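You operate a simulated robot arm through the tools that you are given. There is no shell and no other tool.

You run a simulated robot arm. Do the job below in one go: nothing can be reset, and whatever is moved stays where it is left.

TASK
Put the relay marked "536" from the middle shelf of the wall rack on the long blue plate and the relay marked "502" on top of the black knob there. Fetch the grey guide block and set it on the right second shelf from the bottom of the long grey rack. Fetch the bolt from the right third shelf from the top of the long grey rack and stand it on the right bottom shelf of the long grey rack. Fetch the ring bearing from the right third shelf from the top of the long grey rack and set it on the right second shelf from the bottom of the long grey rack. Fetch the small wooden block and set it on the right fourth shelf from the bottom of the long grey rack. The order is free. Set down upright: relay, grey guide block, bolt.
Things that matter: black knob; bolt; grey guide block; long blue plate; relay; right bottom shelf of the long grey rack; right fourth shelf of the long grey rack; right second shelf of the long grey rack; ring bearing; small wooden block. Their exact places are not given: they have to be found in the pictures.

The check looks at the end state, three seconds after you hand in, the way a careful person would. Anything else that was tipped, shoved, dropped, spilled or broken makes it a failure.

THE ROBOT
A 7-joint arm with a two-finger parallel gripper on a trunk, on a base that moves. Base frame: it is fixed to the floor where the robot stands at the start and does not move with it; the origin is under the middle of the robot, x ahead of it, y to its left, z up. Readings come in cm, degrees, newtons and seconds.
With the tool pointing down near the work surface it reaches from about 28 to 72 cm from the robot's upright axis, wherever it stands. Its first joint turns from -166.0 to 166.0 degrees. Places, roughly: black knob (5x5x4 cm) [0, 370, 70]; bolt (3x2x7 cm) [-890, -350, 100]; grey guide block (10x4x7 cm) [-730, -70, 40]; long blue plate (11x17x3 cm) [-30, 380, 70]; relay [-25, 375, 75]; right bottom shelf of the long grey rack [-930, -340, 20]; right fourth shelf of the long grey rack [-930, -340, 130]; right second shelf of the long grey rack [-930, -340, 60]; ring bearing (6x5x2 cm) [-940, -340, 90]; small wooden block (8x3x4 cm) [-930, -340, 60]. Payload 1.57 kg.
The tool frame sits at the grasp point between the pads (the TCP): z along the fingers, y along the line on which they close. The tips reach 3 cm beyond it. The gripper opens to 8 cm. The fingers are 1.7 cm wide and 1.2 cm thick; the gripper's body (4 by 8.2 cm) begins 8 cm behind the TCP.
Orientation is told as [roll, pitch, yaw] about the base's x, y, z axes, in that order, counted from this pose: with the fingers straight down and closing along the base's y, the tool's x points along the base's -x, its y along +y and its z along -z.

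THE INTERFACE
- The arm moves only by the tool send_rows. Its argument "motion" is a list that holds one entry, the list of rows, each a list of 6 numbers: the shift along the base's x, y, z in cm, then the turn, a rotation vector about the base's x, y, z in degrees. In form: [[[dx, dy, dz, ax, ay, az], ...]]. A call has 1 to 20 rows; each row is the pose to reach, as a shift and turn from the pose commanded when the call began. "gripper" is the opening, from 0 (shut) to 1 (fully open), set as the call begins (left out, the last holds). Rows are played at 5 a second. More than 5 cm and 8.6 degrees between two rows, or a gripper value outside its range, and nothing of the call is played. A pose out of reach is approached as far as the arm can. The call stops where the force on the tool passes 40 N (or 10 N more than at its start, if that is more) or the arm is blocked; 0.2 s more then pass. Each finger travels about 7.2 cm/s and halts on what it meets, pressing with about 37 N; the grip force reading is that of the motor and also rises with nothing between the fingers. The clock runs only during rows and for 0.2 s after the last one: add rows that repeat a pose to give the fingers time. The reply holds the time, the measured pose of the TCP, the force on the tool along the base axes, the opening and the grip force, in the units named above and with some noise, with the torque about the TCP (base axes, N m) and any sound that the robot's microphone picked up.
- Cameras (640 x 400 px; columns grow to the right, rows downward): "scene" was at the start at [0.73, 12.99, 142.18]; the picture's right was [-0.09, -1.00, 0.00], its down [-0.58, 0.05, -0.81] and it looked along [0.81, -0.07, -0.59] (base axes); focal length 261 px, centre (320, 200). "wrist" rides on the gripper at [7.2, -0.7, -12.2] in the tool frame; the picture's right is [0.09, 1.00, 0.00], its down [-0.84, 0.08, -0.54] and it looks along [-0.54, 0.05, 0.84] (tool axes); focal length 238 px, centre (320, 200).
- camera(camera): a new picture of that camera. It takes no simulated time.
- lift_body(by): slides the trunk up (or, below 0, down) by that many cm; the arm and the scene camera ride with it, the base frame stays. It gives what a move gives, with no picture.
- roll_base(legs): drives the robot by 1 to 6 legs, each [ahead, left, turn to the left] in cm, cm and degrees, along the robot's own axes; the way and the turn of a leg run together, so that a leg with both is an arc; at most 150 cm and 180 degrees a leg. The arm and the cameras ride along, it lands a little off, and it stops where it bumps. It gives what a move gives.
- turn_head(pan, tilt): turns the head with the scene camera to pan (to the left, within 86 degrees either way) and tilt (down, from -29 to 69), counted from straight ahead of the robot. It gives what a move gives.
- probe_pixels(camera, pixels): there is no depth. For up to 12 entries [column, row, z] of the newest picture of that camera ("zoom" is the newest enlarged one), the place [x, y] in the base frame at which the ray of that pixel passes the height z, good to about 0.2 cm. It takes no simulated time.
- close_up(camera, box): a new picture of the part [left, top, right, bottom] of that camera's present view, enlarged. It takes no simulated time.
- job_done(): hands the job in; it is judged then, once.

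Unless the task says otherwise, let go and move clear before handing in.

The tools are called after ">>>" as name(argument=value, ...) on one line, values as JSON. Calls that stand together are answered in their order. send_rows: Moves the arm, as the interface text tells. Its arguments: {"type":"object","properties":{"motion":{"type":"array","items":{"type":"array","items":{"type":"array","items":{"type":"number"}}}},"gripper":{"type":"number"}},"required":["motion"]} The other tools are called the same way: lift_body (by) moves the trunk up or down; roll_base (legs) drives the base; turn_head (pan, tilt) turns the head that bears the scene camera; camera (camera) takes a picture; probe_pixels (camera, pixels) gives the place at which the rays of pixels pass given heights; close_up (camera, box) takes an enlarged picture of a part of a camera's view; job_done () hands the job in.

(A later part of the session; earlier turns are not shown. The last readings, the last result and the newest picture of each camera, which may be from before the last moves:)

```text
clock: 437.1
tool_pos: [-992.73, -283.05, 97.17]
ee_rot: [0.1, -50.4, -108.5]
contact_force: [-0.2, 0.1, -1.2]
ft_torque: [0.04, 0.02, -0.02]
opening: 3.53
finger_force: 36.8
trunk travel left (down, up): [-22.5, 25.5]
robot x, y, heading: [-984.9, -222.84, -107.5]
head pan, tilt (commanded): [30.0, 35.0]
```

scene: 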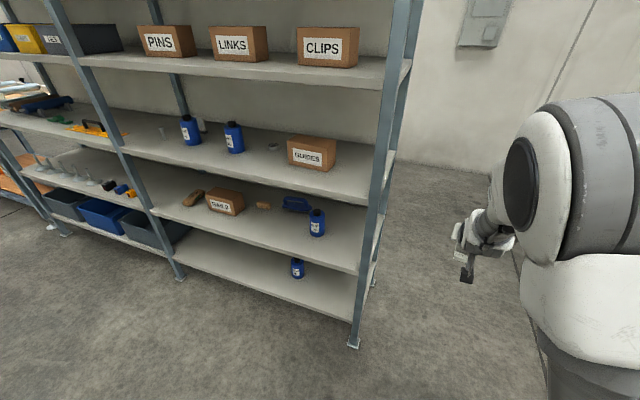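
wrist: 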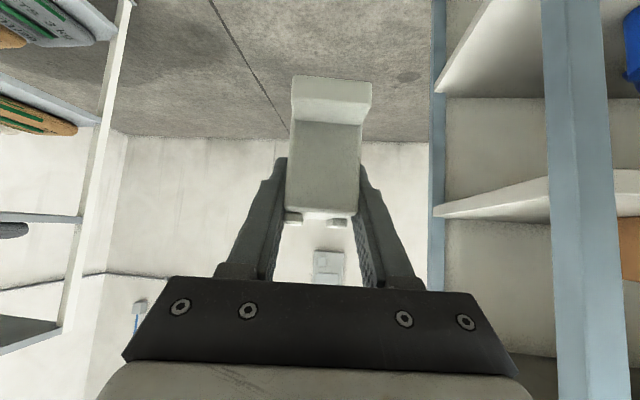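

I have the layout: free spot on the second shelf around t≈-803 between the wooden block and the right-hand bottle. I roll left along the aisle to stand before it and lower the trunk.

>>> roll_base(legs=[[5, 74, 0]])

>>> lift_body(by=-22.5)

>>> turn_head(pan=0, tilt=30)

>>> camera(camera="scene")

>>> camera(camera="wrist")

```text
clock: 443.3
tool_pos: [-920.86, -310.81, 97.01]
ee_rot: [0.1, -50.3, -108.7]
contact_force: [-0.3, -0.1, -2.3]
ft_torque: [-0.01, 0.02, -0.02]
opening: 3.55
finger_force: 37.2
trunk travel left (down, up): [-22.5, 25.5]
robot x, y, heading: [-912.63, -250.6, -107.6]
head pan, tilt (commanded): [30.0, 35.0]
```

```text
clock: 445.7
tool_pos: [-920.86, -310.93, 74.68]
ee_rot: [0.2, -50.4, -108.7]
contact_force: [0.6, -0.8, -1.5]
ft_torque: [0.0, 0.0, -0.01]
opening: 3.52
finger_force: 36.6
trunk travel left (down, up): [0.0, 48.0]
robot x, y, heading: [-912.71, -250.77, -107.4]
head pan, tilt (commanded): [30.0, 35.0]
```

```text
clock: 446.6
tool_pos: [-920.82, -310.88, 74.73]
ee_rot: [0.0, -50.4, -108.6]
contact_force: [0.5, 1.1, -2.0]
ft_torque: [0.03, 0.02, -0.03]
opening: 3.51
finger_force: 37.2
trunk travel left (down, up): [0.0, 48.0]
robot x, y, heading: [-912.71, -250.41, -107.6]
head pan, tilt (commanded): [0.0, 30.0]
```

```text
taken
```

scene: 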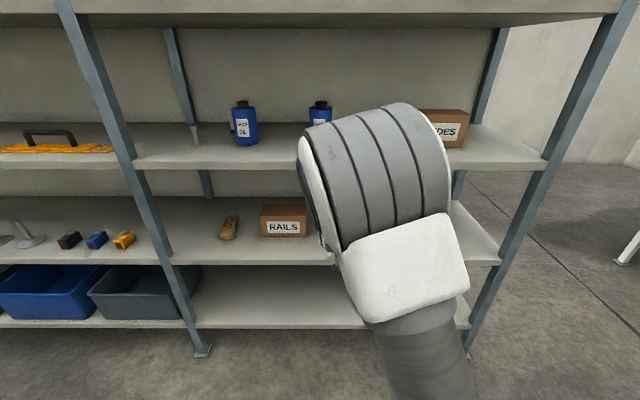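

```text
taken
```

wrist: 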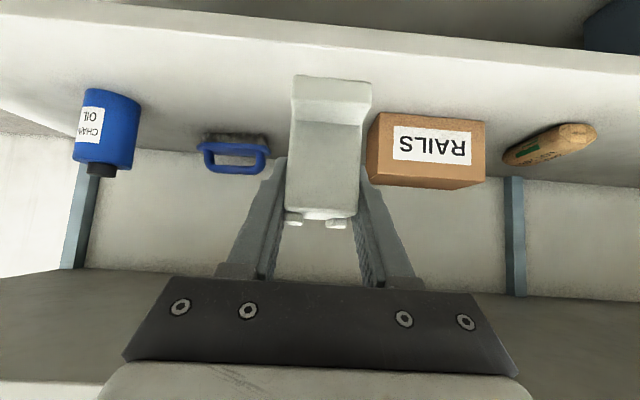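

I check the shelf height: the RAILS box's front bottom corner appears in the wrist view at (378,113); I compare with the scene result (-916.6,-336.5 at z=57).

>>> close_up(camera="wrist", box=[60, 60, 300, 210])

>>> close_up(camera="wrist", box=[340, 80, 500, 200])

>>> probe_pixels(camera="wrist", pixels=[[379, 113, 55], [379, 113, 57], [379, 113, 59], [486, 122, 57], [112, 90, 57], [233, 135, 57]])

```text
2.67 times, centred on (180, 135) of wrist
```

zoom: 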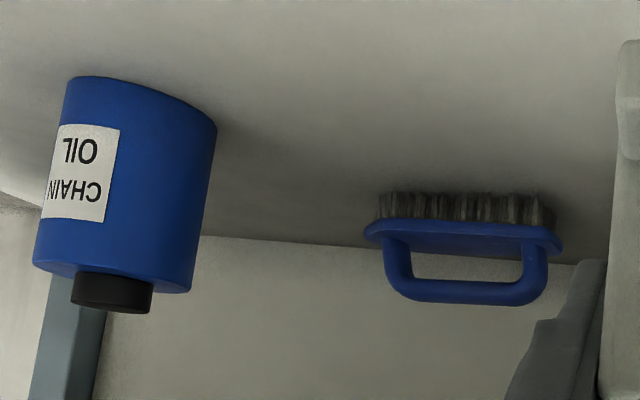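

```text
3.33 times, centred on (420, 140) of wrist
```

zoom: 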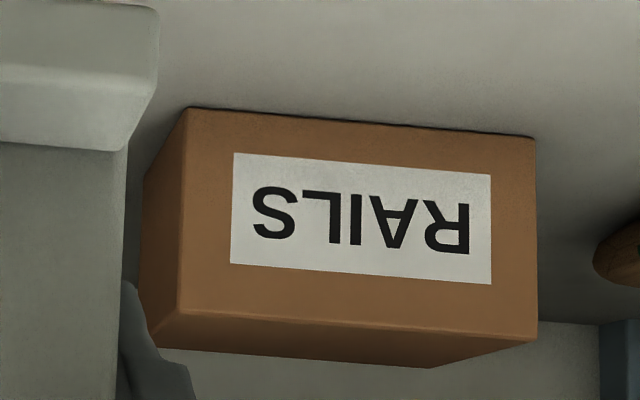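

```text
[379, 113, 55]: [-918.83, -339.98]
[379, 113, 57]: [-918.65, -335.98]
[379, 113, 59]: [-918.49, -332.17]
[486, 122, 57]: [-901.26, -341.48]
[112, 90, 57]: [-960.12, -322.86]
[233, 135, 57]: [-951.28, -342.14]
```

Shelf 2's surface is at z≈57. I move the block sideways in front of the rack to t≈-803, then in over the shelf with about 4 cm of clearance.

>>> send_rows(motion=[[[-3.8, 1.2, -2.2, 0, 0, 0], [-7.6, 2.4, -4.4, 0, 0, 0], [-11.5, 3.6, -6.6, 0, 0, 0], [-15.3, 4.8, -8.7, 0, 0, 0], [-15.3, 4.8, -8.7, 0, 0, 0]]], gripper=0)

>>> camera(camera="wrist")

>>> camera(camera="scene")

```text
clock: 447.8
tool_pos: [-936.01, -305.64, 66.08]
ee_rot: [0.2, -50.3, -108.7]
contact_force: [0.5, 0.1, -0.2]
ft_torque: [0.03, 0.01, -0.04]
opening: 3.52
finger_force: 37.8
trunk travel left (down, up): [0.0, 48.0]
robot x, y, heading: [-912.78, -250.67, -107.5]
head pan, tilt (commanded): [0.0, 30.0]
```

```text
taken
```

wrist: 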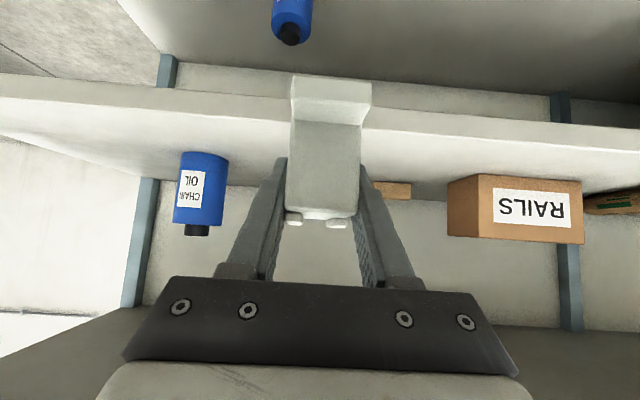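

```text
taken
```

scene: 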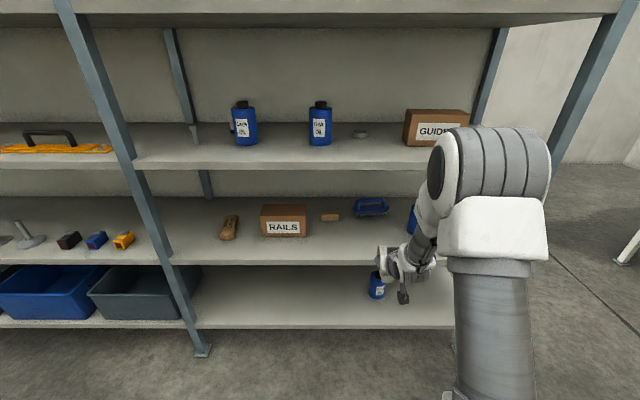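

Clear way. I go straight in over the second shelf to n≈-591.

>>> send_rows(motion=[[[-1.2, -4, 0, 0, 0, 0], [-2.5, -8, 0, 0, 0, 0], [-3.7, -12, -0.5, 0, 0, 0], [-5, -16, -1, 0, 0, 0], [-6.2, -20.1, -1.5, 0, 0, 0], [-6.2, -20.1, -1.5, 0, 0, 0]]], gripper=0)

>>> camera(camera="wrist")

>>> camera(camera="scene")

```text
clock: 449.2
tool_pos: [-942.47, -325.8, 63.99]
ee_rot: [0.1, -50.2, -108.7]
contact_force: [-0.6, 0.7, -1.3]
ft_torque: [-0.01, 0.0, -0.01]
opening: 3.54
finger_force: 37.2
trunk travel left (down, up): [0.0, 48.0]
robot x, y, heading: [-912.93, -250.7, -107.3]
head pan, tilt (commanded): [0.0, 30.0]
```

```text
taken
```

wrist: 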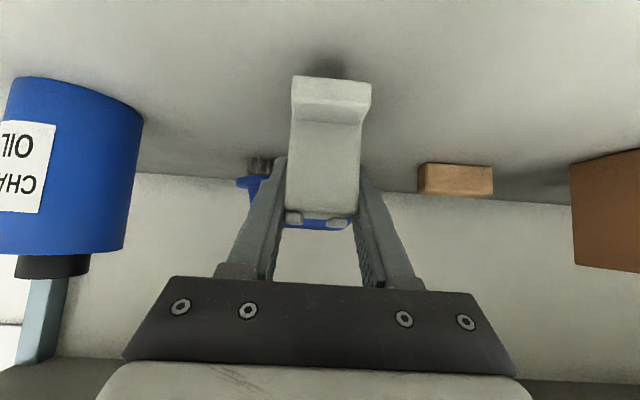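

```text
taken
```

scene: 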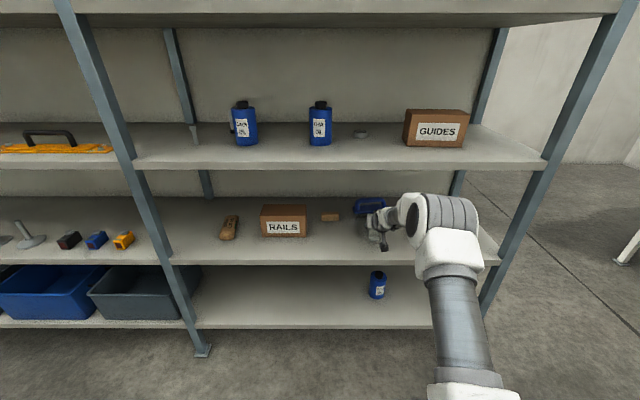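

The block hangs over the free spot with the bottle at left and the wooden block at right, both clear. I lower it step by step.

>>> send_rows(motion=[[[0, 0, -0.8, 0, 0, 0], [0, 0, -1.6, 0, 0, 0], [0, 0, -2.2, 0, 0, 0], [0, 0, -2.2, 0, 0, 0]]], gripper=0)

>>> camera(camera="wrist")

```text
clock: 450.2
tool_pos: [-942.33, -326.16, 62.06]
ee_rot: [0.2, -50.5, -108.7]
contact_force: [0.4, 0.0, 0.6]
ft_torque: [0.11, -0.07, 0.0]
opening: 3.54
finger_force: 37.0
trunk travel left (down, up): [0.0, 48.0]
robot x, y, heading: [-912.55, -250.9, -107.6]
head pan, tilt (commanded): [0.0, 30.0]
```

```text
taken
```

wrist: 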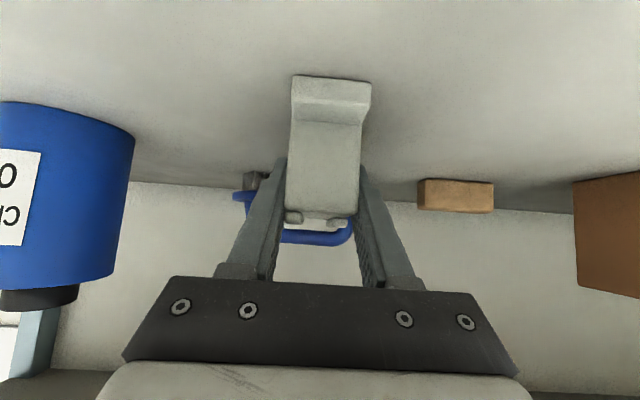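

>>> send_rows(motion=[[[0, 0, -0.2, 0, 0, 0], [0, 0, -0.4, 0, 0, 0], [0, 0, -0.4, 0, 0, 0]]], gripper=0)

```text
clock: 451.0
tool_pos: [-942.49, -326.22, 62.13]
ee_rot: [0.1, -50.7, -108.6]
contact_force: [-0.9, 3.0, 15.3]
ft_torque: [0.8, -0.28, 0.09]
opening: 3.57
finger_force: 36.9
trunk travel left (down, up): [0.0, 48.0]
robot x, y, heading: [-912.67, -250.64, -107.4]
head pan, tilt (commanded): [0.0, 30.0]
```

Contact (15 N) at z=62.1: the block stands on the shelf. I ease up and open the fingers.

>>> send_rows(motion=[[[0, 0, 0.3, 0, 0, 0], [0, 0, 0.45, 0, 0, 0], [0, 0, 0.45, 0, 0, 0]]], gripper=0)

>>> send_rows(motion=[[[0, 0, 0, 0, 0, 0], [0, 0, 0, 0, 0, 0], [0, 0, 0, 0, 0, 0]]], gripper=0.8)

>>> camera(camera="wrist")

```text
clock: 451.8
tool_pos: [-942.35, -326.09, 62.13]
ee_rot: [0.1, -50.3, -108.7]
contact_force: [-0.6, -0.5, 2.4]
ft_torque: [-0.21, 0.08, -0.05]
opening: 3.54
finger_force: 37.6
trunk travel left (down, up): [0.0, 48.0]
robot x, y, heading: [-912.53, -251.04, -107.4]
head pan, tilt (commanded): [0.0, 30.0]
```

```text
clock: 452.6
tool_pos: [-942.36, -326.3, 62.19]
ee_rot: [0.1, -50.4, -108.7]
contact_force: [-0.6, 0.9, 0.0]
ft_torque: [-0.02, 0.01, 0.0]
opening: 6.4
finger_force: 0.1
trunk travel left (down, up): [0.0, 48.0]
robot x, y, heading: [-912.77, -250.8, -107.3]
head pan, tilt (commanded): [0.0, 30.0]
```

```text
taken
```

wrist: 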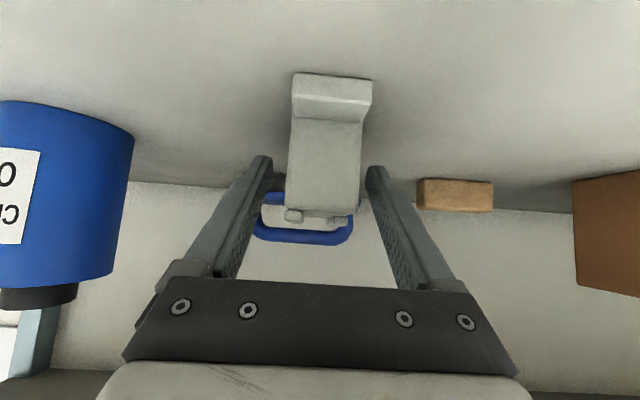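

Released; the guide block stands upright. I withdraw along the tool axis and out of the shelf.

>>> send_rows(motion=[[[0.5, 1.4, 0.8, 0, 0, 0], [1.2, 3.4, 2, 0, 0, 0], [2.2, 6.5, 3.8, 0, 0, 0], [3.4, 10.2, 5, 0, 0, 0], [4.7, 14, 5.5, 0, 0, 0], [6, 17.9, 6, 0, 0, 0], [7.4, 21.9, 6, 0, 0, 0], [7.4, 21.9, 6, 0, 0, 0]]], gripper=0.8)

>>> camera(camera="wrist")

>>> camera(camera="scene")

```text
clock: 454.4
tool_pos: [-935.01, -304.12, 68.52]
ee_rot: [0.2, -50.5, -108.6]
contact_force: [1.5, -0.3, -0.4]
ft_torque: [0.01, -0.02, -0.03]
opening: 6.4
finger_force: 0.0
trunk travel left (down, up): [0.0, 48.0]
robot x, y, heading: [-912.66, -250.88, -107.3]
head pan, tilt (commanded): [0.0, 30.0]
```

```text
taken
```

wrist: 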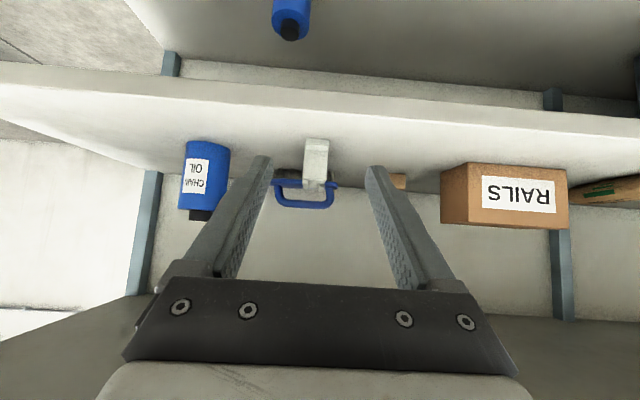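

```text
taken
```

scene: 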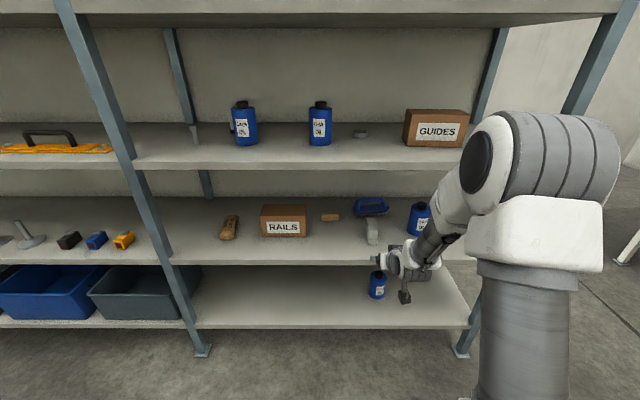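

The guide block stands at (372,230). Next I study the wooden block (330,217), and on the third shelf the ring bearing (360,134) and the bolt.

>>> close_up(camera="scene", box=[250, 185, 450, 275])

>>> close_up(camera="scene", box=[170, 90, 390, 180])

>>> close_up(camera="wrist", box=[370, 150, 450, 210])

```text
3.20 times, centred on (350, 230) of scene
```

zoom: 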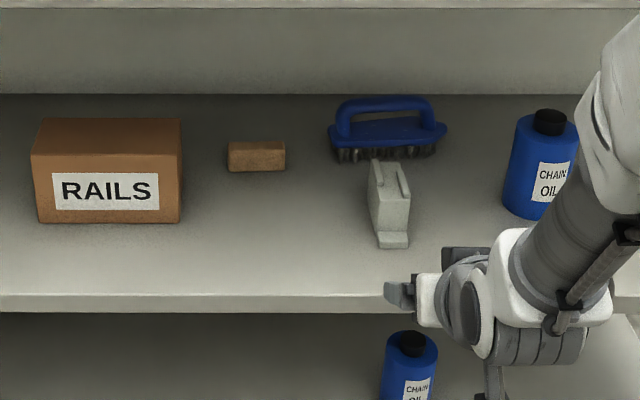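

```text
2.91 times, centred on (280, 135) of scene
```

zoom: 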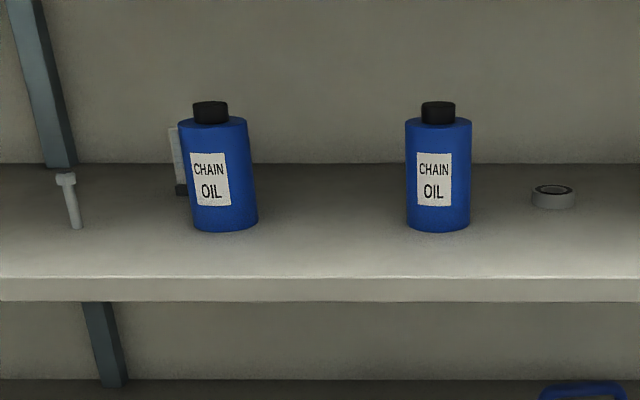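

```text
6.67 times, centred on (410, 180) of wrist
```

zoom: 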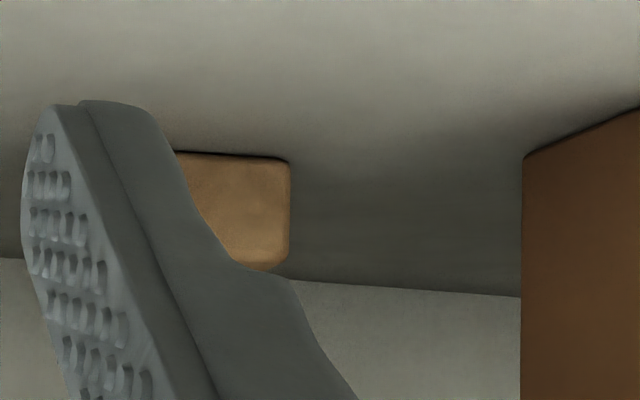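

The wooden block is about 7.4 cm long lying crosswise; the gripper opens to 8.0, so a careful grip over its length is possible. I move in front of it with the fingers fully open to measure it closely.

>>> send_rows(motion=[[[3.7, -1.2, 0, 0, 0, 0.3], [7.4, -2.3, 0, 0, 0, 0.6], [11.2, -3.5, -1, 0, 0, 0.9], [14.9, -4.6, -2, 0, 0, 1.2], [13.9, -7.8, -3, 0, 0, 1.2], [12.9, -11, -3.5, 0, 0, 1.2], [12.9, -11, -3.5, 0, 0, 1.2]]], gripper=1)

>>> camera(camera="wrist")

>>> close_up(camera="wrist", box=[260, 110, 380, 200])

```text
clock: 456.0
tool_pos: [-922.14, -315.28, 64.74]
ee_rot: [0.1, -50.4, -107.5]
contact_force: [-0.3, 0.4, -0.4]
ft_torque: [-0.01, 0.04, -0.01]
opening: 7.99
finger_force: 0.1
trunk travel left (down, up): [0.0, 48.0]
robot x, y, heading: [-912.46, -251.1, -107.5]
head pan, tilt (commanded): [0.0, 30.0]
```

```text
taken
```

wrist: 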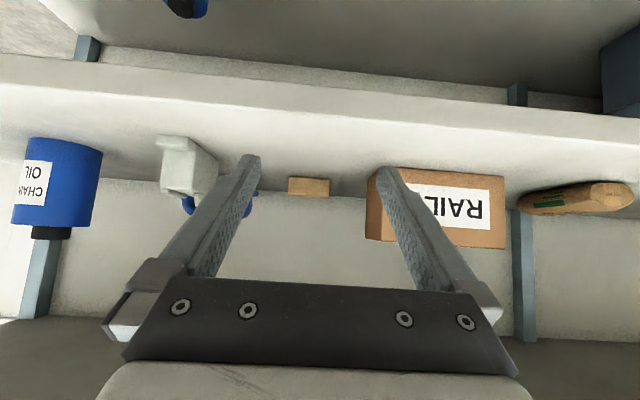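

```text
4.44 times, centred on (320, 155) of wrist
```

zoom: 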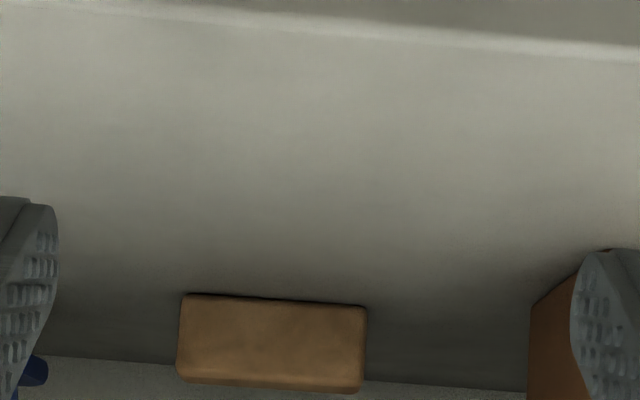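

>>> probe_pixels(camera="zoom", pixels=[[181, 295, 57], [367, 307, 57], [177, 377, 61], [362, 386, 61], [181, 295, 56.5], [367, 307, 56.5], [181, 295, 57.5], [367, 307, 57.5], [532, 305, 57]])

```text
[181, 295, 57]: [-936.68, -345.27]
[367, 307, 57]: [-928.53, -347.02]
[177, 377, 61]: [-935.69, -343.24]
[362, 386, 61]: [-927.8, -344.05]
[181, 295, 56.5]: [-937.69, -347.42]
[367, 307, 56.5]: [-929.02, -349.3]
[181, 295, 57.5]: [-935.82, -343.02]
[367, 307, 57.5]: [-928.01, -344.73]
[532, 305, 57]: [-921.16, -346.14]
```

>>> close_up(camera="scene", box=[300, 200, 360, 240])

>>> probe_pixels(camera="zoom", pixels=[[320, 200, 57.5]])

```text
10.00 times, centred on (330, 220) of scene
```

zoom: 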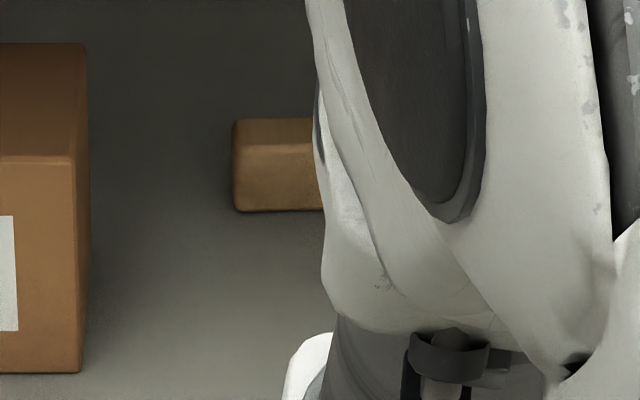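

```text
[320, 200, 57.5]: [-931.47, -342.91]
```

>>> probe_pixels(camera="scene", pixels=[[321.4, 221, 57.5], [339.1, 220.7, 57.5], [321.4, 214.4, 60.5], [338.8, 214.4, 60.5], [260.5, 236, 57.5], [306.5, 235.5, 57.5], [362, 244.5, 57.5], [377, 245, 57.5]])

```text
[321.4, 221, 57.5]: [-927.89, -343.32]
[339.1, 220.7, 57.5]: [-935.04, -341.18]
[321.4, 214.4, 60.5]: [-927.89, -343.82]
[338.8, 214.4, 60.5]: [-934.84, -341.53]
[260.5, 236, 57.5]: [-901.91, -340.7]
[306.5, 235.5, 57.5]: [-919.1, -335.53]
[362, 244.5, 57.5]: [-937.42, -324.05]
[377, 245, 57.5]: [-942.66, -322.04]
```

The block is about 7.5 cm long, square to the tool within a degree. I roll the base 13 cm closer for reach, then align precisely.

>>> roll_base(legs=[[12, 0, 0]])

>>> camera(camera="wrist")

>>> close_up(camera="wrist", box=[240, 110, 400, 210])

```text
clock: 457.5
tool_pos: [-925.98, -326.66, 64.68]
ee_rot: [0.2, -50.4, -107.5]
contact_force: [-0.4, 0.0, -0.8]
ft_torque: [0.0, -0.01, 0.05]
opening: 8.03
finger_force: 0.1
trunk travel left (down, up): [0.0, 48.0]
robot x, y, heading: [-916.33, -262.67, -107.9]
head pan, tilt (commanded): [0.0, 30.0]
```

```text
taken
```

wrist: 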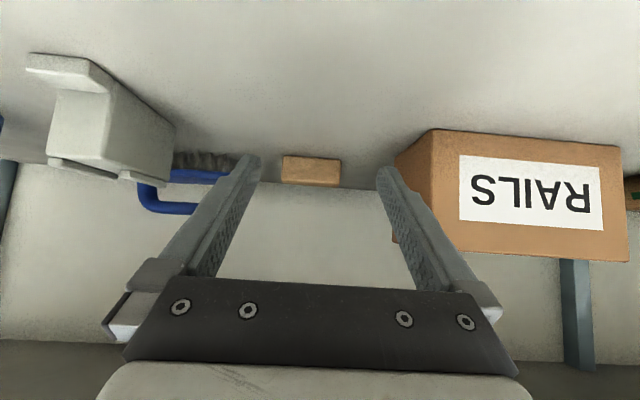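

```text
4.00 times, centred on (320, 160) of wrist
```

zoom: 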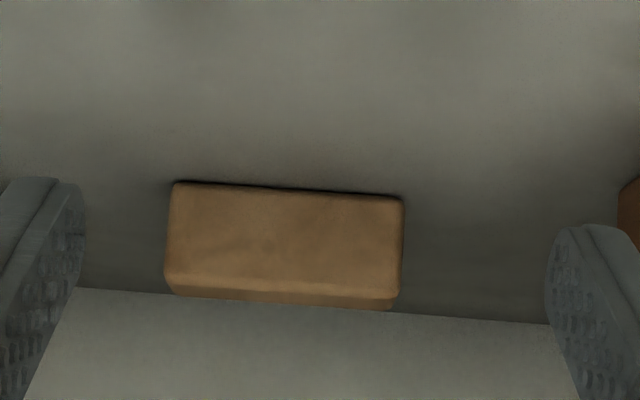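

The wood sits 0.6 cm to the robot's right of the finger midline. I correct that, go lower and 8 cm closer, and check again.

>>> send_rows(motion=[[[-0.9, -0.8, -1, 0, 0, 0], [-1.8, -3.6, -2, 0, 0, 0], [-3, -7.4, -3.2, 0, 0, 0], [-3, -7.4, -3.2, 0, 0, 0]]], gripper=1)

>>> camera(camera="wrist")

>>> close_up(camera="wrist", box=[240, 130, 400, 230])

```text
clock: 458.5
tool_pos: [-928.83, -334.01, 61.52]
ee_rot: [0.1, -50.4, -107.4]
contact_force: [0.6, 0.2, -0.1]
ft_torque: [0.0, 0.01, 0.01]
opening: 8.0
finger_force: 0.1
trunk travel left (down, up): [0.0, 48.0]
robot x, y, heading: [-916.19, -262.07, -107.9]
head pan, tilt (commanded): [0.0, 30.0]
```

```text
taken
```

wrist: 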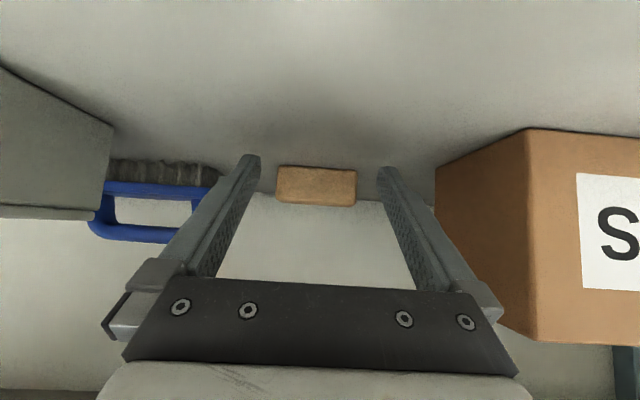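

```text
4.00 times, centred on (320, 180) of wrist
```

zoom: 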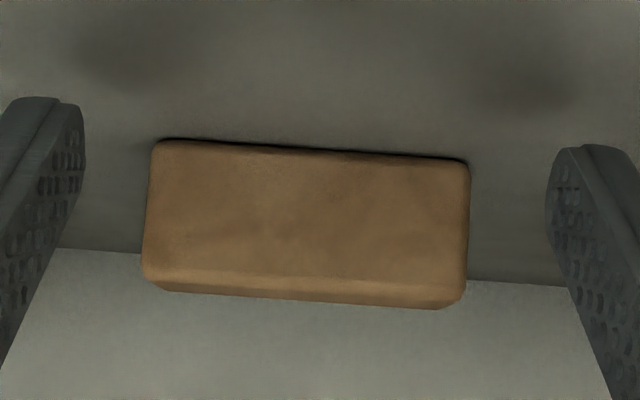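

Aligned within about 0.1 cm, wood width ≈7.45 cm. I ease forward so the fingertips just pass its front edges, and check.

>>> send_rows(motion=[[[-0.7, -2.3, -0.3, 0, 0, 0], [-1.4, -4.6, -0.6, 0, 0, 0], [-2, -6.7, -0.7, 0, 0, 0], [-2, -6.7, -0.7, 0, 0, 0]]], gripper=1)

>>> camera(camera="wrist")

>>> close_up(camera="wrist", box=[240, 130, 400, 230])

```text
clock: 459.5
tool_pos: [-930.96, -340.9, 60.74]
ee_rot: [0.0, -50.4, -107.3]
contact_force: [1.4, 0.3, -0.1]
ft_torque: [0.01, 0.02, -0.01]
opening: 8.02
finger_force: 0.0
trunk travel left (down, up): [0.0, 48.0]
robot x, y, heading: [-915.93, -262.42, -107.5]
head pan, tilt (commanded): [0.0, 30.0]
```

```text
taken
```

wrist: 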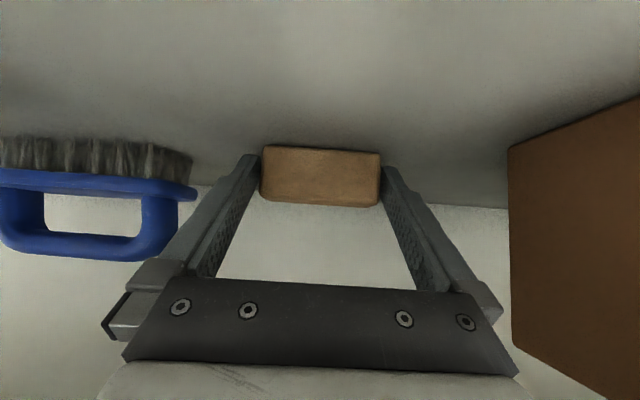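

```text
4.00 times, centred on (320, 180) of wrist
```

zoom: 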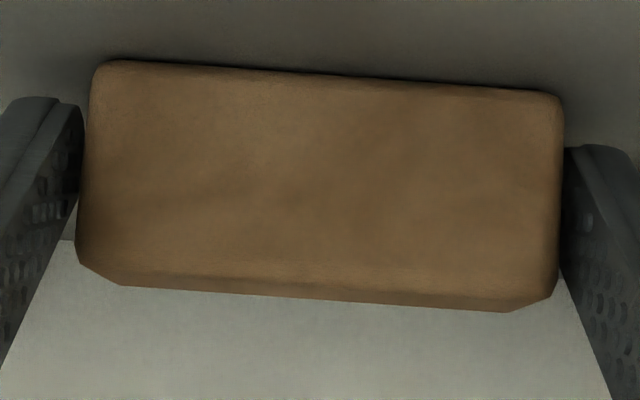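

The fingertips straddle the wood's ends without contact. I advance 3 cm more to its middle.

>>> send_rows(motion=[[[-0.2, -1, 0, 0, 0, 0], [-0.5, -2, 0, 0, 0, 0], [-0.8, -3, 0, 0, 0, 0], [-0.8, -3, 0, 0, 0, 0]]], gripper=1)

>>> camera(camera="wrist")

>>> close_up(camera="wrist", box=[220, 110, 420, 235])

```text
clock: 460.5
tool_pos: [-931.77, -343.72, 60.69]
ee_rot: [0.1, -50.3, -107.4]
contact_force: [0.3, 0.6, 0.1]
ft_torque: [-0.03, 0.07, -0.03]
opening: 8.01
finger_force: 0.1
trunk travel left (down, up): [0.0, 48.0]
robot x, y, heading: [-916.04, -262.53, -107.6]
head pan, tilt (commanded): [0.0, 30.0]
```

```text
taken
```

wrist: 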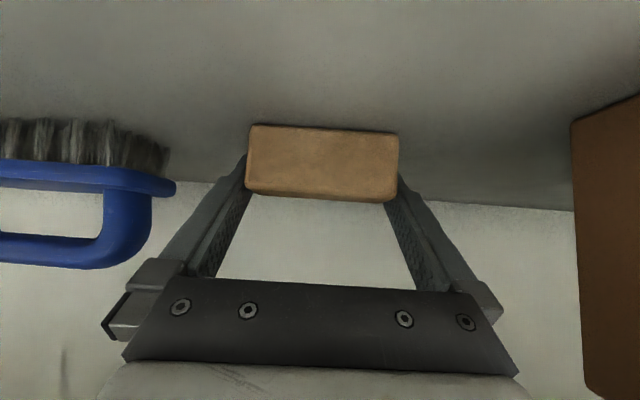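

```text
3.20 times, centred on (320, 172) of wrist
```

zoom: 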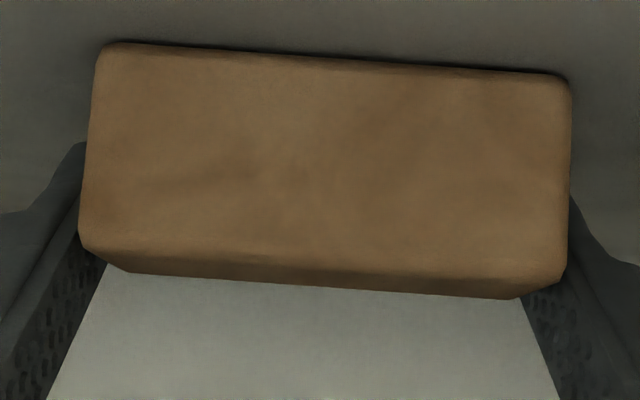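

The wood is fully between the fingers, no force. I close.

>>> send_rows(motion=[[[0, 0, 0, 0, 0, 0], [0, 0, 0, 0, 0, 0], [0, 0, 0, 0, 0, 0]]], gripper=0)

>>> send_rows(motion=[[[0, 0, 0.4, 0, 0, 0], [0, 0, 0.8, 0, 0, 0], [0, 0, 1.5, 0, 0, 0], [0, 0, 1.5, 0, 0, 0]]], gripper=0)

>>> camera(camera="wrist")

```text
clock: 461.3
tool_pos: [-931.87, -343.75, 60.78]
ee_rot: [0.1, -50.4, -107.4]
contact_force: [0.1, -0.4, -0.6]
ft_torque: [-0.03, 0.02, -0.01]
opening: 7.41
finger_force: 36.4
trunk travel left (down, up): [0.0, 48.0]
robot x, y, heading: [-916.46, -262.5, -107.5]
head pan, tilt (commanded): [0.0, 30.0]
```

```text
clock: 462.3
tool_pos: [-931.69, -343.79, 62.2]
ee_rot: [0.1, -50.4, -107.5]
contact_force: [-0.2, -0.2, 0.4]
ft_torque: [-0.01, 0.02, 0.01]
opening: 7.42
finger_force: 37.7
trunk travel left (down, up): [0.0, 48.0]
robot x, y, heading: [-916.21, -262.39, -107.9]
head pan, tilt (commanded): [0.0, 30.0]
```

```text
taken
```

wrist: 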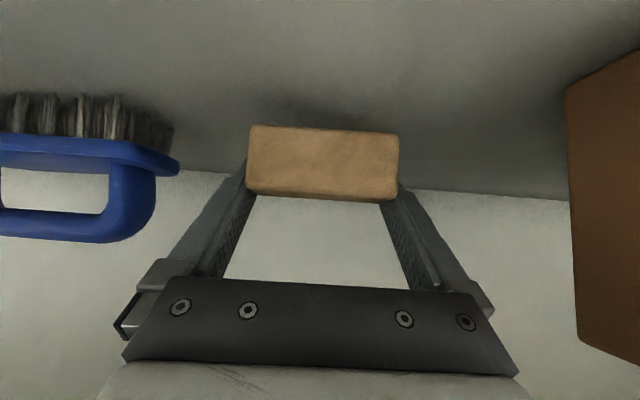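

Held at 7.41 cm and lifted. I draw it straight out of the shelf.

>>> send_rows(motion=[[[0, 0, 0.8, 0, 0, 0], [1.4, 4.5, 1, 0, 0, 0], [2.8, 9, 1.5, 0, 0, 0], [4.2, 13.5, 2, 0, 0, 0], [5.6, 18, 2.5, 0, 0, 0], [7, 22.5, 3, 0, 0, 0], [8.4, 27, 3.5, 0, 0, 0], [9, 29, 4, 0, 0, 0], [9, 29, 4, 0, 0, 0]]], gripper=0)

>>> roll_base(legs=[[-14, 0, 0]])

>>> camera(camera="scene")

>>> camera(camera="wrist")

```text
clock: 464.3
tool_pos: [-922.82, -314.83, 66.09]
ee_rot: [0.0, -50.4, -107.5]
contact_force: [0.4, -0.4, 1.1]
ft_torque: [-0.01, -0.01, -0.02]
opening: 7.39
finger_force: 36.9
trunk travel left (down, up): [0.0, 48.0]
robot x, y, heading: [-916.0, -262.36, -107.7]
head pan, tilt (commanded): [0.0, 30.0]
```

```text
clock: 465.8
tool_pos: [-918.87, -301.82, 66.18]
ee_rot: [0.1, -50.4, -107.6]
contact_force: [0.5, -0.3, -0.3]
ft_torque: [-0.02, 0.02, 0.01]
opening: 7.43
finger_force: 36.6
trunk travel left (down, up): [0.0, 48.0]
robot x, y, heading: [-912.22, -248.99, -107.5]
head pan, tilt (commanded): [0.0, 30.0]
```

```text
taken
```

scene: 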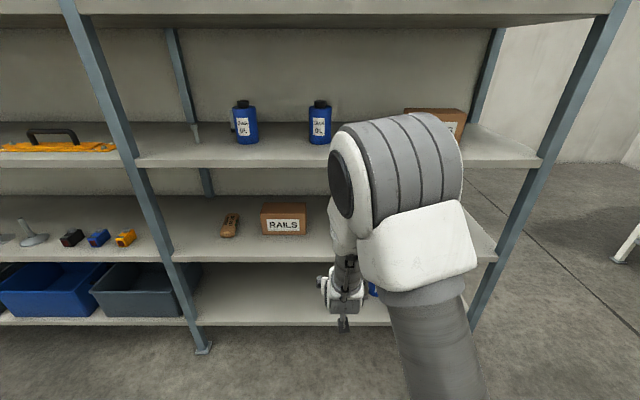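

```text
taken
```

wrist: 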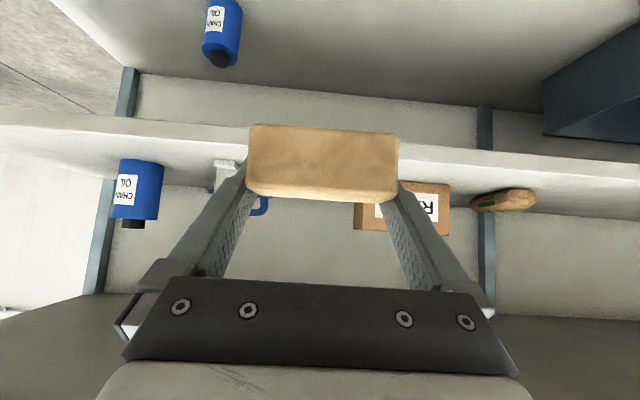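

Now for the fourth shelf: I raise the trunk fully and look at that shelf.

>>> lift_body(by=48)

>>> turn_head(pan=0, tilt=30)

>>> camera(camera="scene")

>>> camera(camera="wrist")

```text
refused: 48 is not a number from -40 to 40
```

```text
clock: 466.4
tool_pos: [-918.73, -301.83, 66.19]
ee_rot: [0.2, -50.4, -107.6]
contact_force: [0.2, 0.1, -1.4]
ft_torque: [0.03, 0.02, -0.02]
opening: 7.44
finger_force: 37.0
trunk travel left (down, up): [0.0, 48.0]
robot x, y, heading: [-912.01, -249.49, -107.5]
head pan, tilt (commanded): [0.0, 30.0]
```

```text
taken
```

scene: 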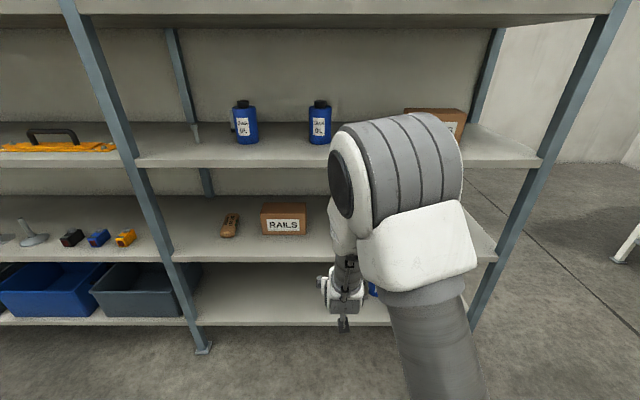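

```text
taken
```

wrist: 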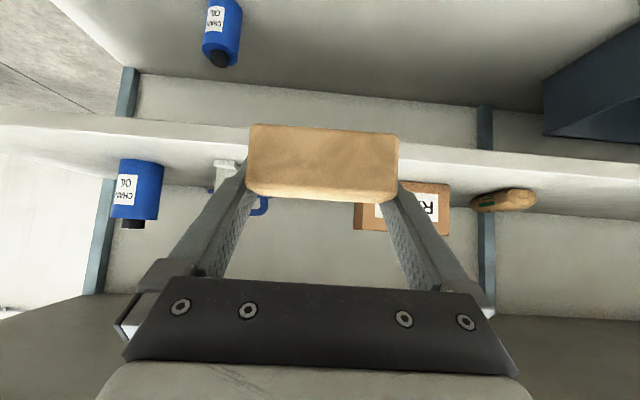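

The limit is 40 cm a call; I raise in two steps.

>>> lift_body(by=40)

>>> lift_body(by=8)

>>> camera(camera="scene")

>>> camera(camera="wrist")

```text
clock: 470.2
tool_pos: [-918.85, -301.75, 106.1]
ee_rot: [0.1, -50.3, -107.7]
contact_force: [0.8, 0.0, -0.3]
ft_torque: [0.0, 0.0, 0.03]
opening: 7.39
finger_force: 36.9
trunk travel left (down, up): [-40.0, 8.0]
robot x, y, heading: [-912.39, -249.03, -107.8]
head pan, tilt (commanded): [0.0, 30.0]
```

```text
clock: 471.4
tool_pos: [-918.69, -301.73, 114.18]
ee_rot: [0.2, -50.3, -107.6]
contact_force: [0.4, 0.3, -0.3]
ft_torque: [0.0, 0.01, 0.0]
opening: 7.39
finger_force: 37.0
trunk travel left (down, up): [-48.0, 0.0]
robot x, y, heading: [-912.06, -249.37, -107.4]
head pan, tilt (commanded): [0.0, 30.0]
```

```text
taken
```

scene: 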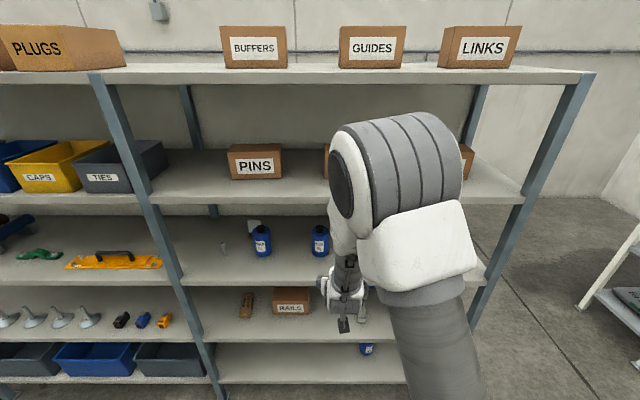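

```text
taken
```

wrist: 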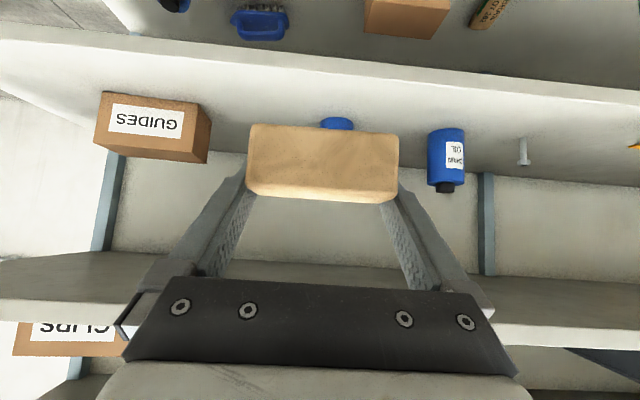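

The fourth shelf is at rows 150-205 with the PINS box at (255,163). I probe the shelf's front edge to find its height, and the boxes' places.

>>> probe_pixels(camera="scene", pixels=[[200, 204, 124], [200, 204, 127], [200, 204, 130], [300, 204, 127], [233, 180, 127], [283, 178, 127], [470, 180, 127], [500, 200, 127], [175, 283, 92], [250, 284, 92]])

>>> close_up(camera="scene", box=[140, 130, 540, 300])

```text
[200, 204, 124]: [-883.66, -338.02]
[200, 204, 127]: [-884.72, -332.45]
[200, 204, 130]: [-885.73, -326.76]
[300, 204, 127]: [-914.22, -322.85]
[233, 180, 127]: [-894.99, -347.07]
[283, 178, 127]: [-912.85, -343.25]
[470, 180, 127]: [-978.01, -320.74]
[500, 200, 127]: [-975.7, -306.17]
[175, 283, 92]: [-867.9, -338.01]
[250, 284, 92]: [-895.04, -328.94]
```

```text
1.60 times, centred on (340, 215) of scene
```

zoom: 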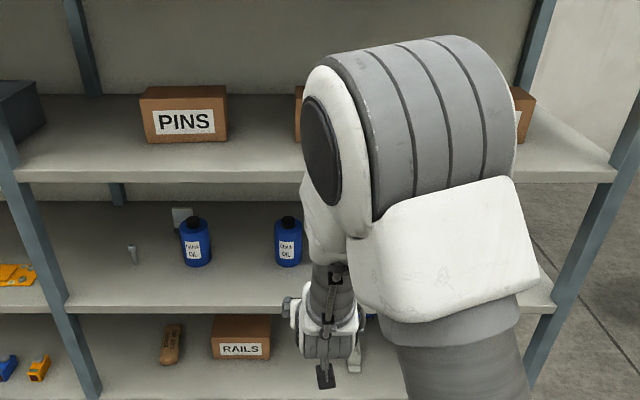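

Shelf 4's front edge fits z≈127 at its lower edge, so the top is about 130. I shift the base a little left and raise the hand to about z=138 in front of the rack.

>>> probe_pixels(camera="scene", pixels=[[200, 196, 128], [200, 196, 129], [200, 196, 130], [200, 196, 131], [233, 180, 130], [283, 178, 130]])

>>> roll_base(legs=[[0, 12, 0]])

>>> send_rows(motion=[[[0, 0, 4.8, 0, 0, 0], [0, 0, 9.6, 0, 0, 0], [0, 0, 14.4, 0, 0, 0], [0, 0, 19.2, 0, 0, 0], [0, 0, 24, 0, 0, 0], [0, 0, 24, 0, 0, 0]]], gripper=0)

>>> camera(camera="scene")

>>> camera(camera="wrist")

```text
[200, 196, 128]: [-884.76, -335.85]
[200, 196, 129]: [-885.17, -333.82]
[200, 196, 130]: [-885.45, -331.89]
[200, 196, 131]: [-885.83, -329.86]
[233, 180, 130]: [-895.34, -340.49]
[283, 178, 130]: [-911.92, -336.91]
```

```text
clock: 473.0
tool_pos: [-907.56, -305.36, 114.18]
ee_rot: [0.1, -50.4, -107.7]
contact_force: [-0.1, -0.9, 0.0]
ft_torque: [-0.01, 0.02, -0.04]
opening: 7.42
finger_force: 37.3
trunk travel left (down, up): [-48.0, 0.0]
robot x, y, heading: [-900.87, -252.94, -108.0]
head pan, tilt (commanded): [0.0, 30.0]
```

```text
clock: 474.4
tool_pos: [-907.38, -305.69, 138.22]
ee_rot: [0.1, -50.4, -107.8]
contact_force: [0.5, 0.1, -0.4]
ft_torque: [-0.01, 0.02, 0.0]
opening: 7.41
finger_force: 37.3
trunk travel left (down, up): [-48.0, 0.0]
robot x, y, heading: [-900.63, -253.11, -108.0]
head pan, tilt (commanded): [0.0, 30.0]
```

```text
taken
```

scene: 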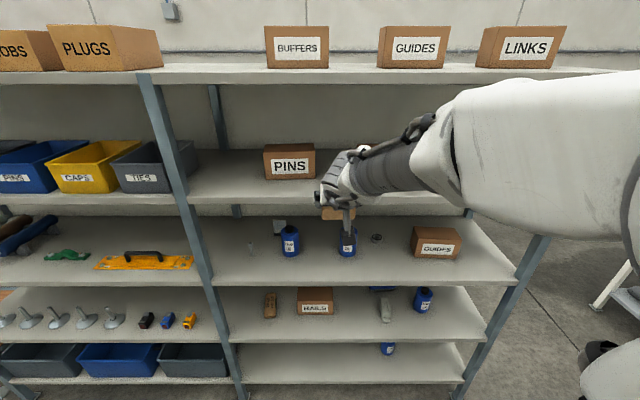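

```text
taken
```

wrist: 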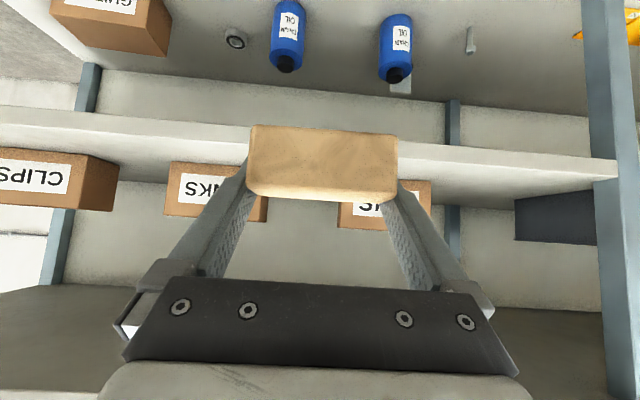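

I see the gap between the LINKS (215,190) and PINS (385,205) boxes on shelf 4, surface z≈130. I probe the boxes' front bottom edges.

>>> probe_pixels(camera="wrist", pixels=[[172, 163, 130], [240, 172, 130], [430, 181, 130], [86, 155, 130], [400, 180, 130]])

>>> probe_pixels(camera="scene", pixels=[[265, 180, 130], [316, 178, 130], [300, 205, 130], [376, 239, 94], [250, 258, 94], [220, 282, 94], [346, 258, 94], [290, 256, 94]])

>>> close_up(camera="wrist", box=[140, 130, 460, 260])

```text
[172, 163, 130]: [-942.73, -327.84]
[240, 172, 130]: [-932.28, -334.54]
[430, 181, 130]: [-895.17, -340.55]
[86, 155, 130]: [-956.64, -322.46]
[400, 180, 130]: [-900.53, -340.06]
```

```text
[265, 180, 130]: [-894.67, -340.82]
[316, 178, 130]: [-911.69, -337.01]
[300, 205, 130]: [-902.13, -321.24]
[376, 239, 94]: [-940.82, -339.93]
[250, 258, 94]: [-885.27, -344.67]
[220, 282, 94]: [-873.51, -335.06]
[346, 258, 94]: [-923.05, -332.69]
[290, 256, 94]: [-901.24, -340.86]
```

```text
2.00 times, centred on (300, 195) of wrist
```

zoom: 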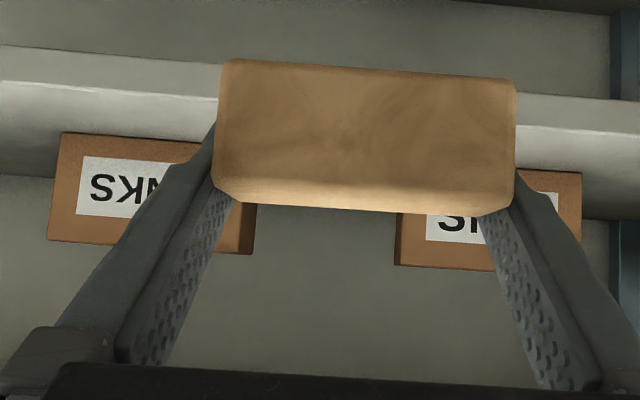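

Box fronts are at n≈-592 and the gap between PINS and LINKS spans t≈-771 to -785. I bring the wood to t≈-778, n≈-588.

>>> send_rows(motion=[[[-1.7, -4.1, 0, 0, 0, 0], [-3.3, -8.2, 0, 0, 0, 0], [-5, -12.4, 0, 0, 0, 0], [-6.7, -16.5, -0.5, 0, 0, 0], [-8.3, -20.6, -1, 0, 0, 0], [-10, -24.7, -1.5, 0, 0, 0], [-10, -24.7, -1.5, 0, 0, 0]]], gripper=0)

>>> camera(camera="wrist")

>>> camera(camera="scene")

```text
clock: 476.0
tool_pos: [-917.65, -329.88, 137.06]
ee_rot: [0.1, -50.4, -107.8]
contact_force: [-0.6, 1.3, 0.0]
ft_torque: [0.03, -0.03, 0.03]
opening: 7.39
finger_force: 37.0
trunk travel left (down, up): [-48.0, 0.0]
robot x, y, heading: [-900.89, -252.78, -107.7]
head pan, tilt (commanded): [0.0, 30.0]
```

```text
taken
```

wrist: 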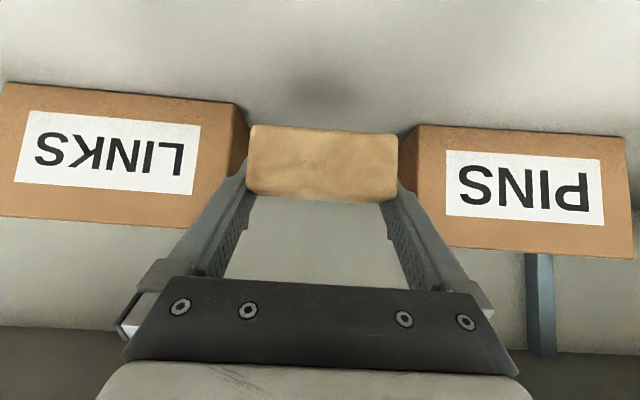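

```text
taken
```

scene: 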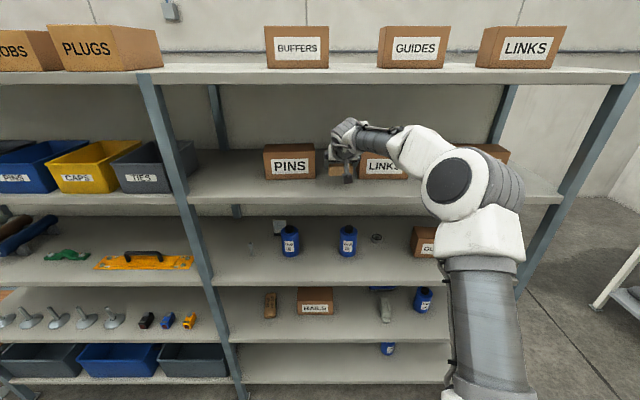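

Well placed between the boxes, with room on both sides. I lower it.

>>> send_rows(motion=[[[0, 0, -1, 0, 0, 0], [0, 0, -2, 0, 0, 0], [0, 0, -3, 0, 0, 0], [0, 0, -3, 0, 0, 0]]], gripper=0)

>>> camera(camera="wrist")

```text
clock: 477.0
tool_pos: [-917.61, -330.05, 133.67]
ee_rot: [0.2, -50.4, -107.8]
contact_force: [0.8, 0.4, -0.7]
ft_torque: [0.01, 0.02, 0.01]
opening: 7.39
finger_force: 36.6
trunk travel left (down, up): [-48.0, 0.0]
robot x, y, heading: [-901.17, -253.14, -107.9]
head pan, tilt (commanded): [0.0, 30.0]
```

```text
taken
```

wrist: 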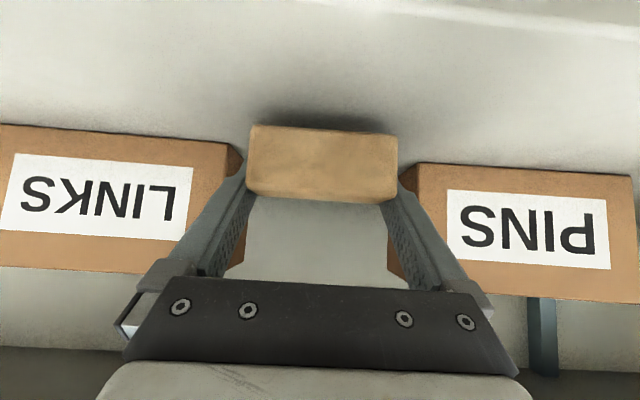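

>>> send_rows(motion=[[[0, 0, -0.3, 0, 0, 0], [0, 0, -0.55, 0, 0, 0], [0, 0, -0.8, 0, 0, 0], [0, 0, -0.8, 0, 0, 0]]], gripper=0)

```text
clock: 478.0
tool_pos: [-917.6, -330.08, 132.86]
ee_rot: [0.2, -50.4, -107.8]
contact_force: [0.3, -0.1, -0.8]
ft_torque: [0.0, 0.01, -0.03]
opening: 7.4
finger_force: 37.0
trunk travel left (down, up): [-48.0, 0.0]
robot x, y, heading: [-900.78, -252.99, -107.9]
head pan, tilt (commanded): [0.0, 30.0]
```

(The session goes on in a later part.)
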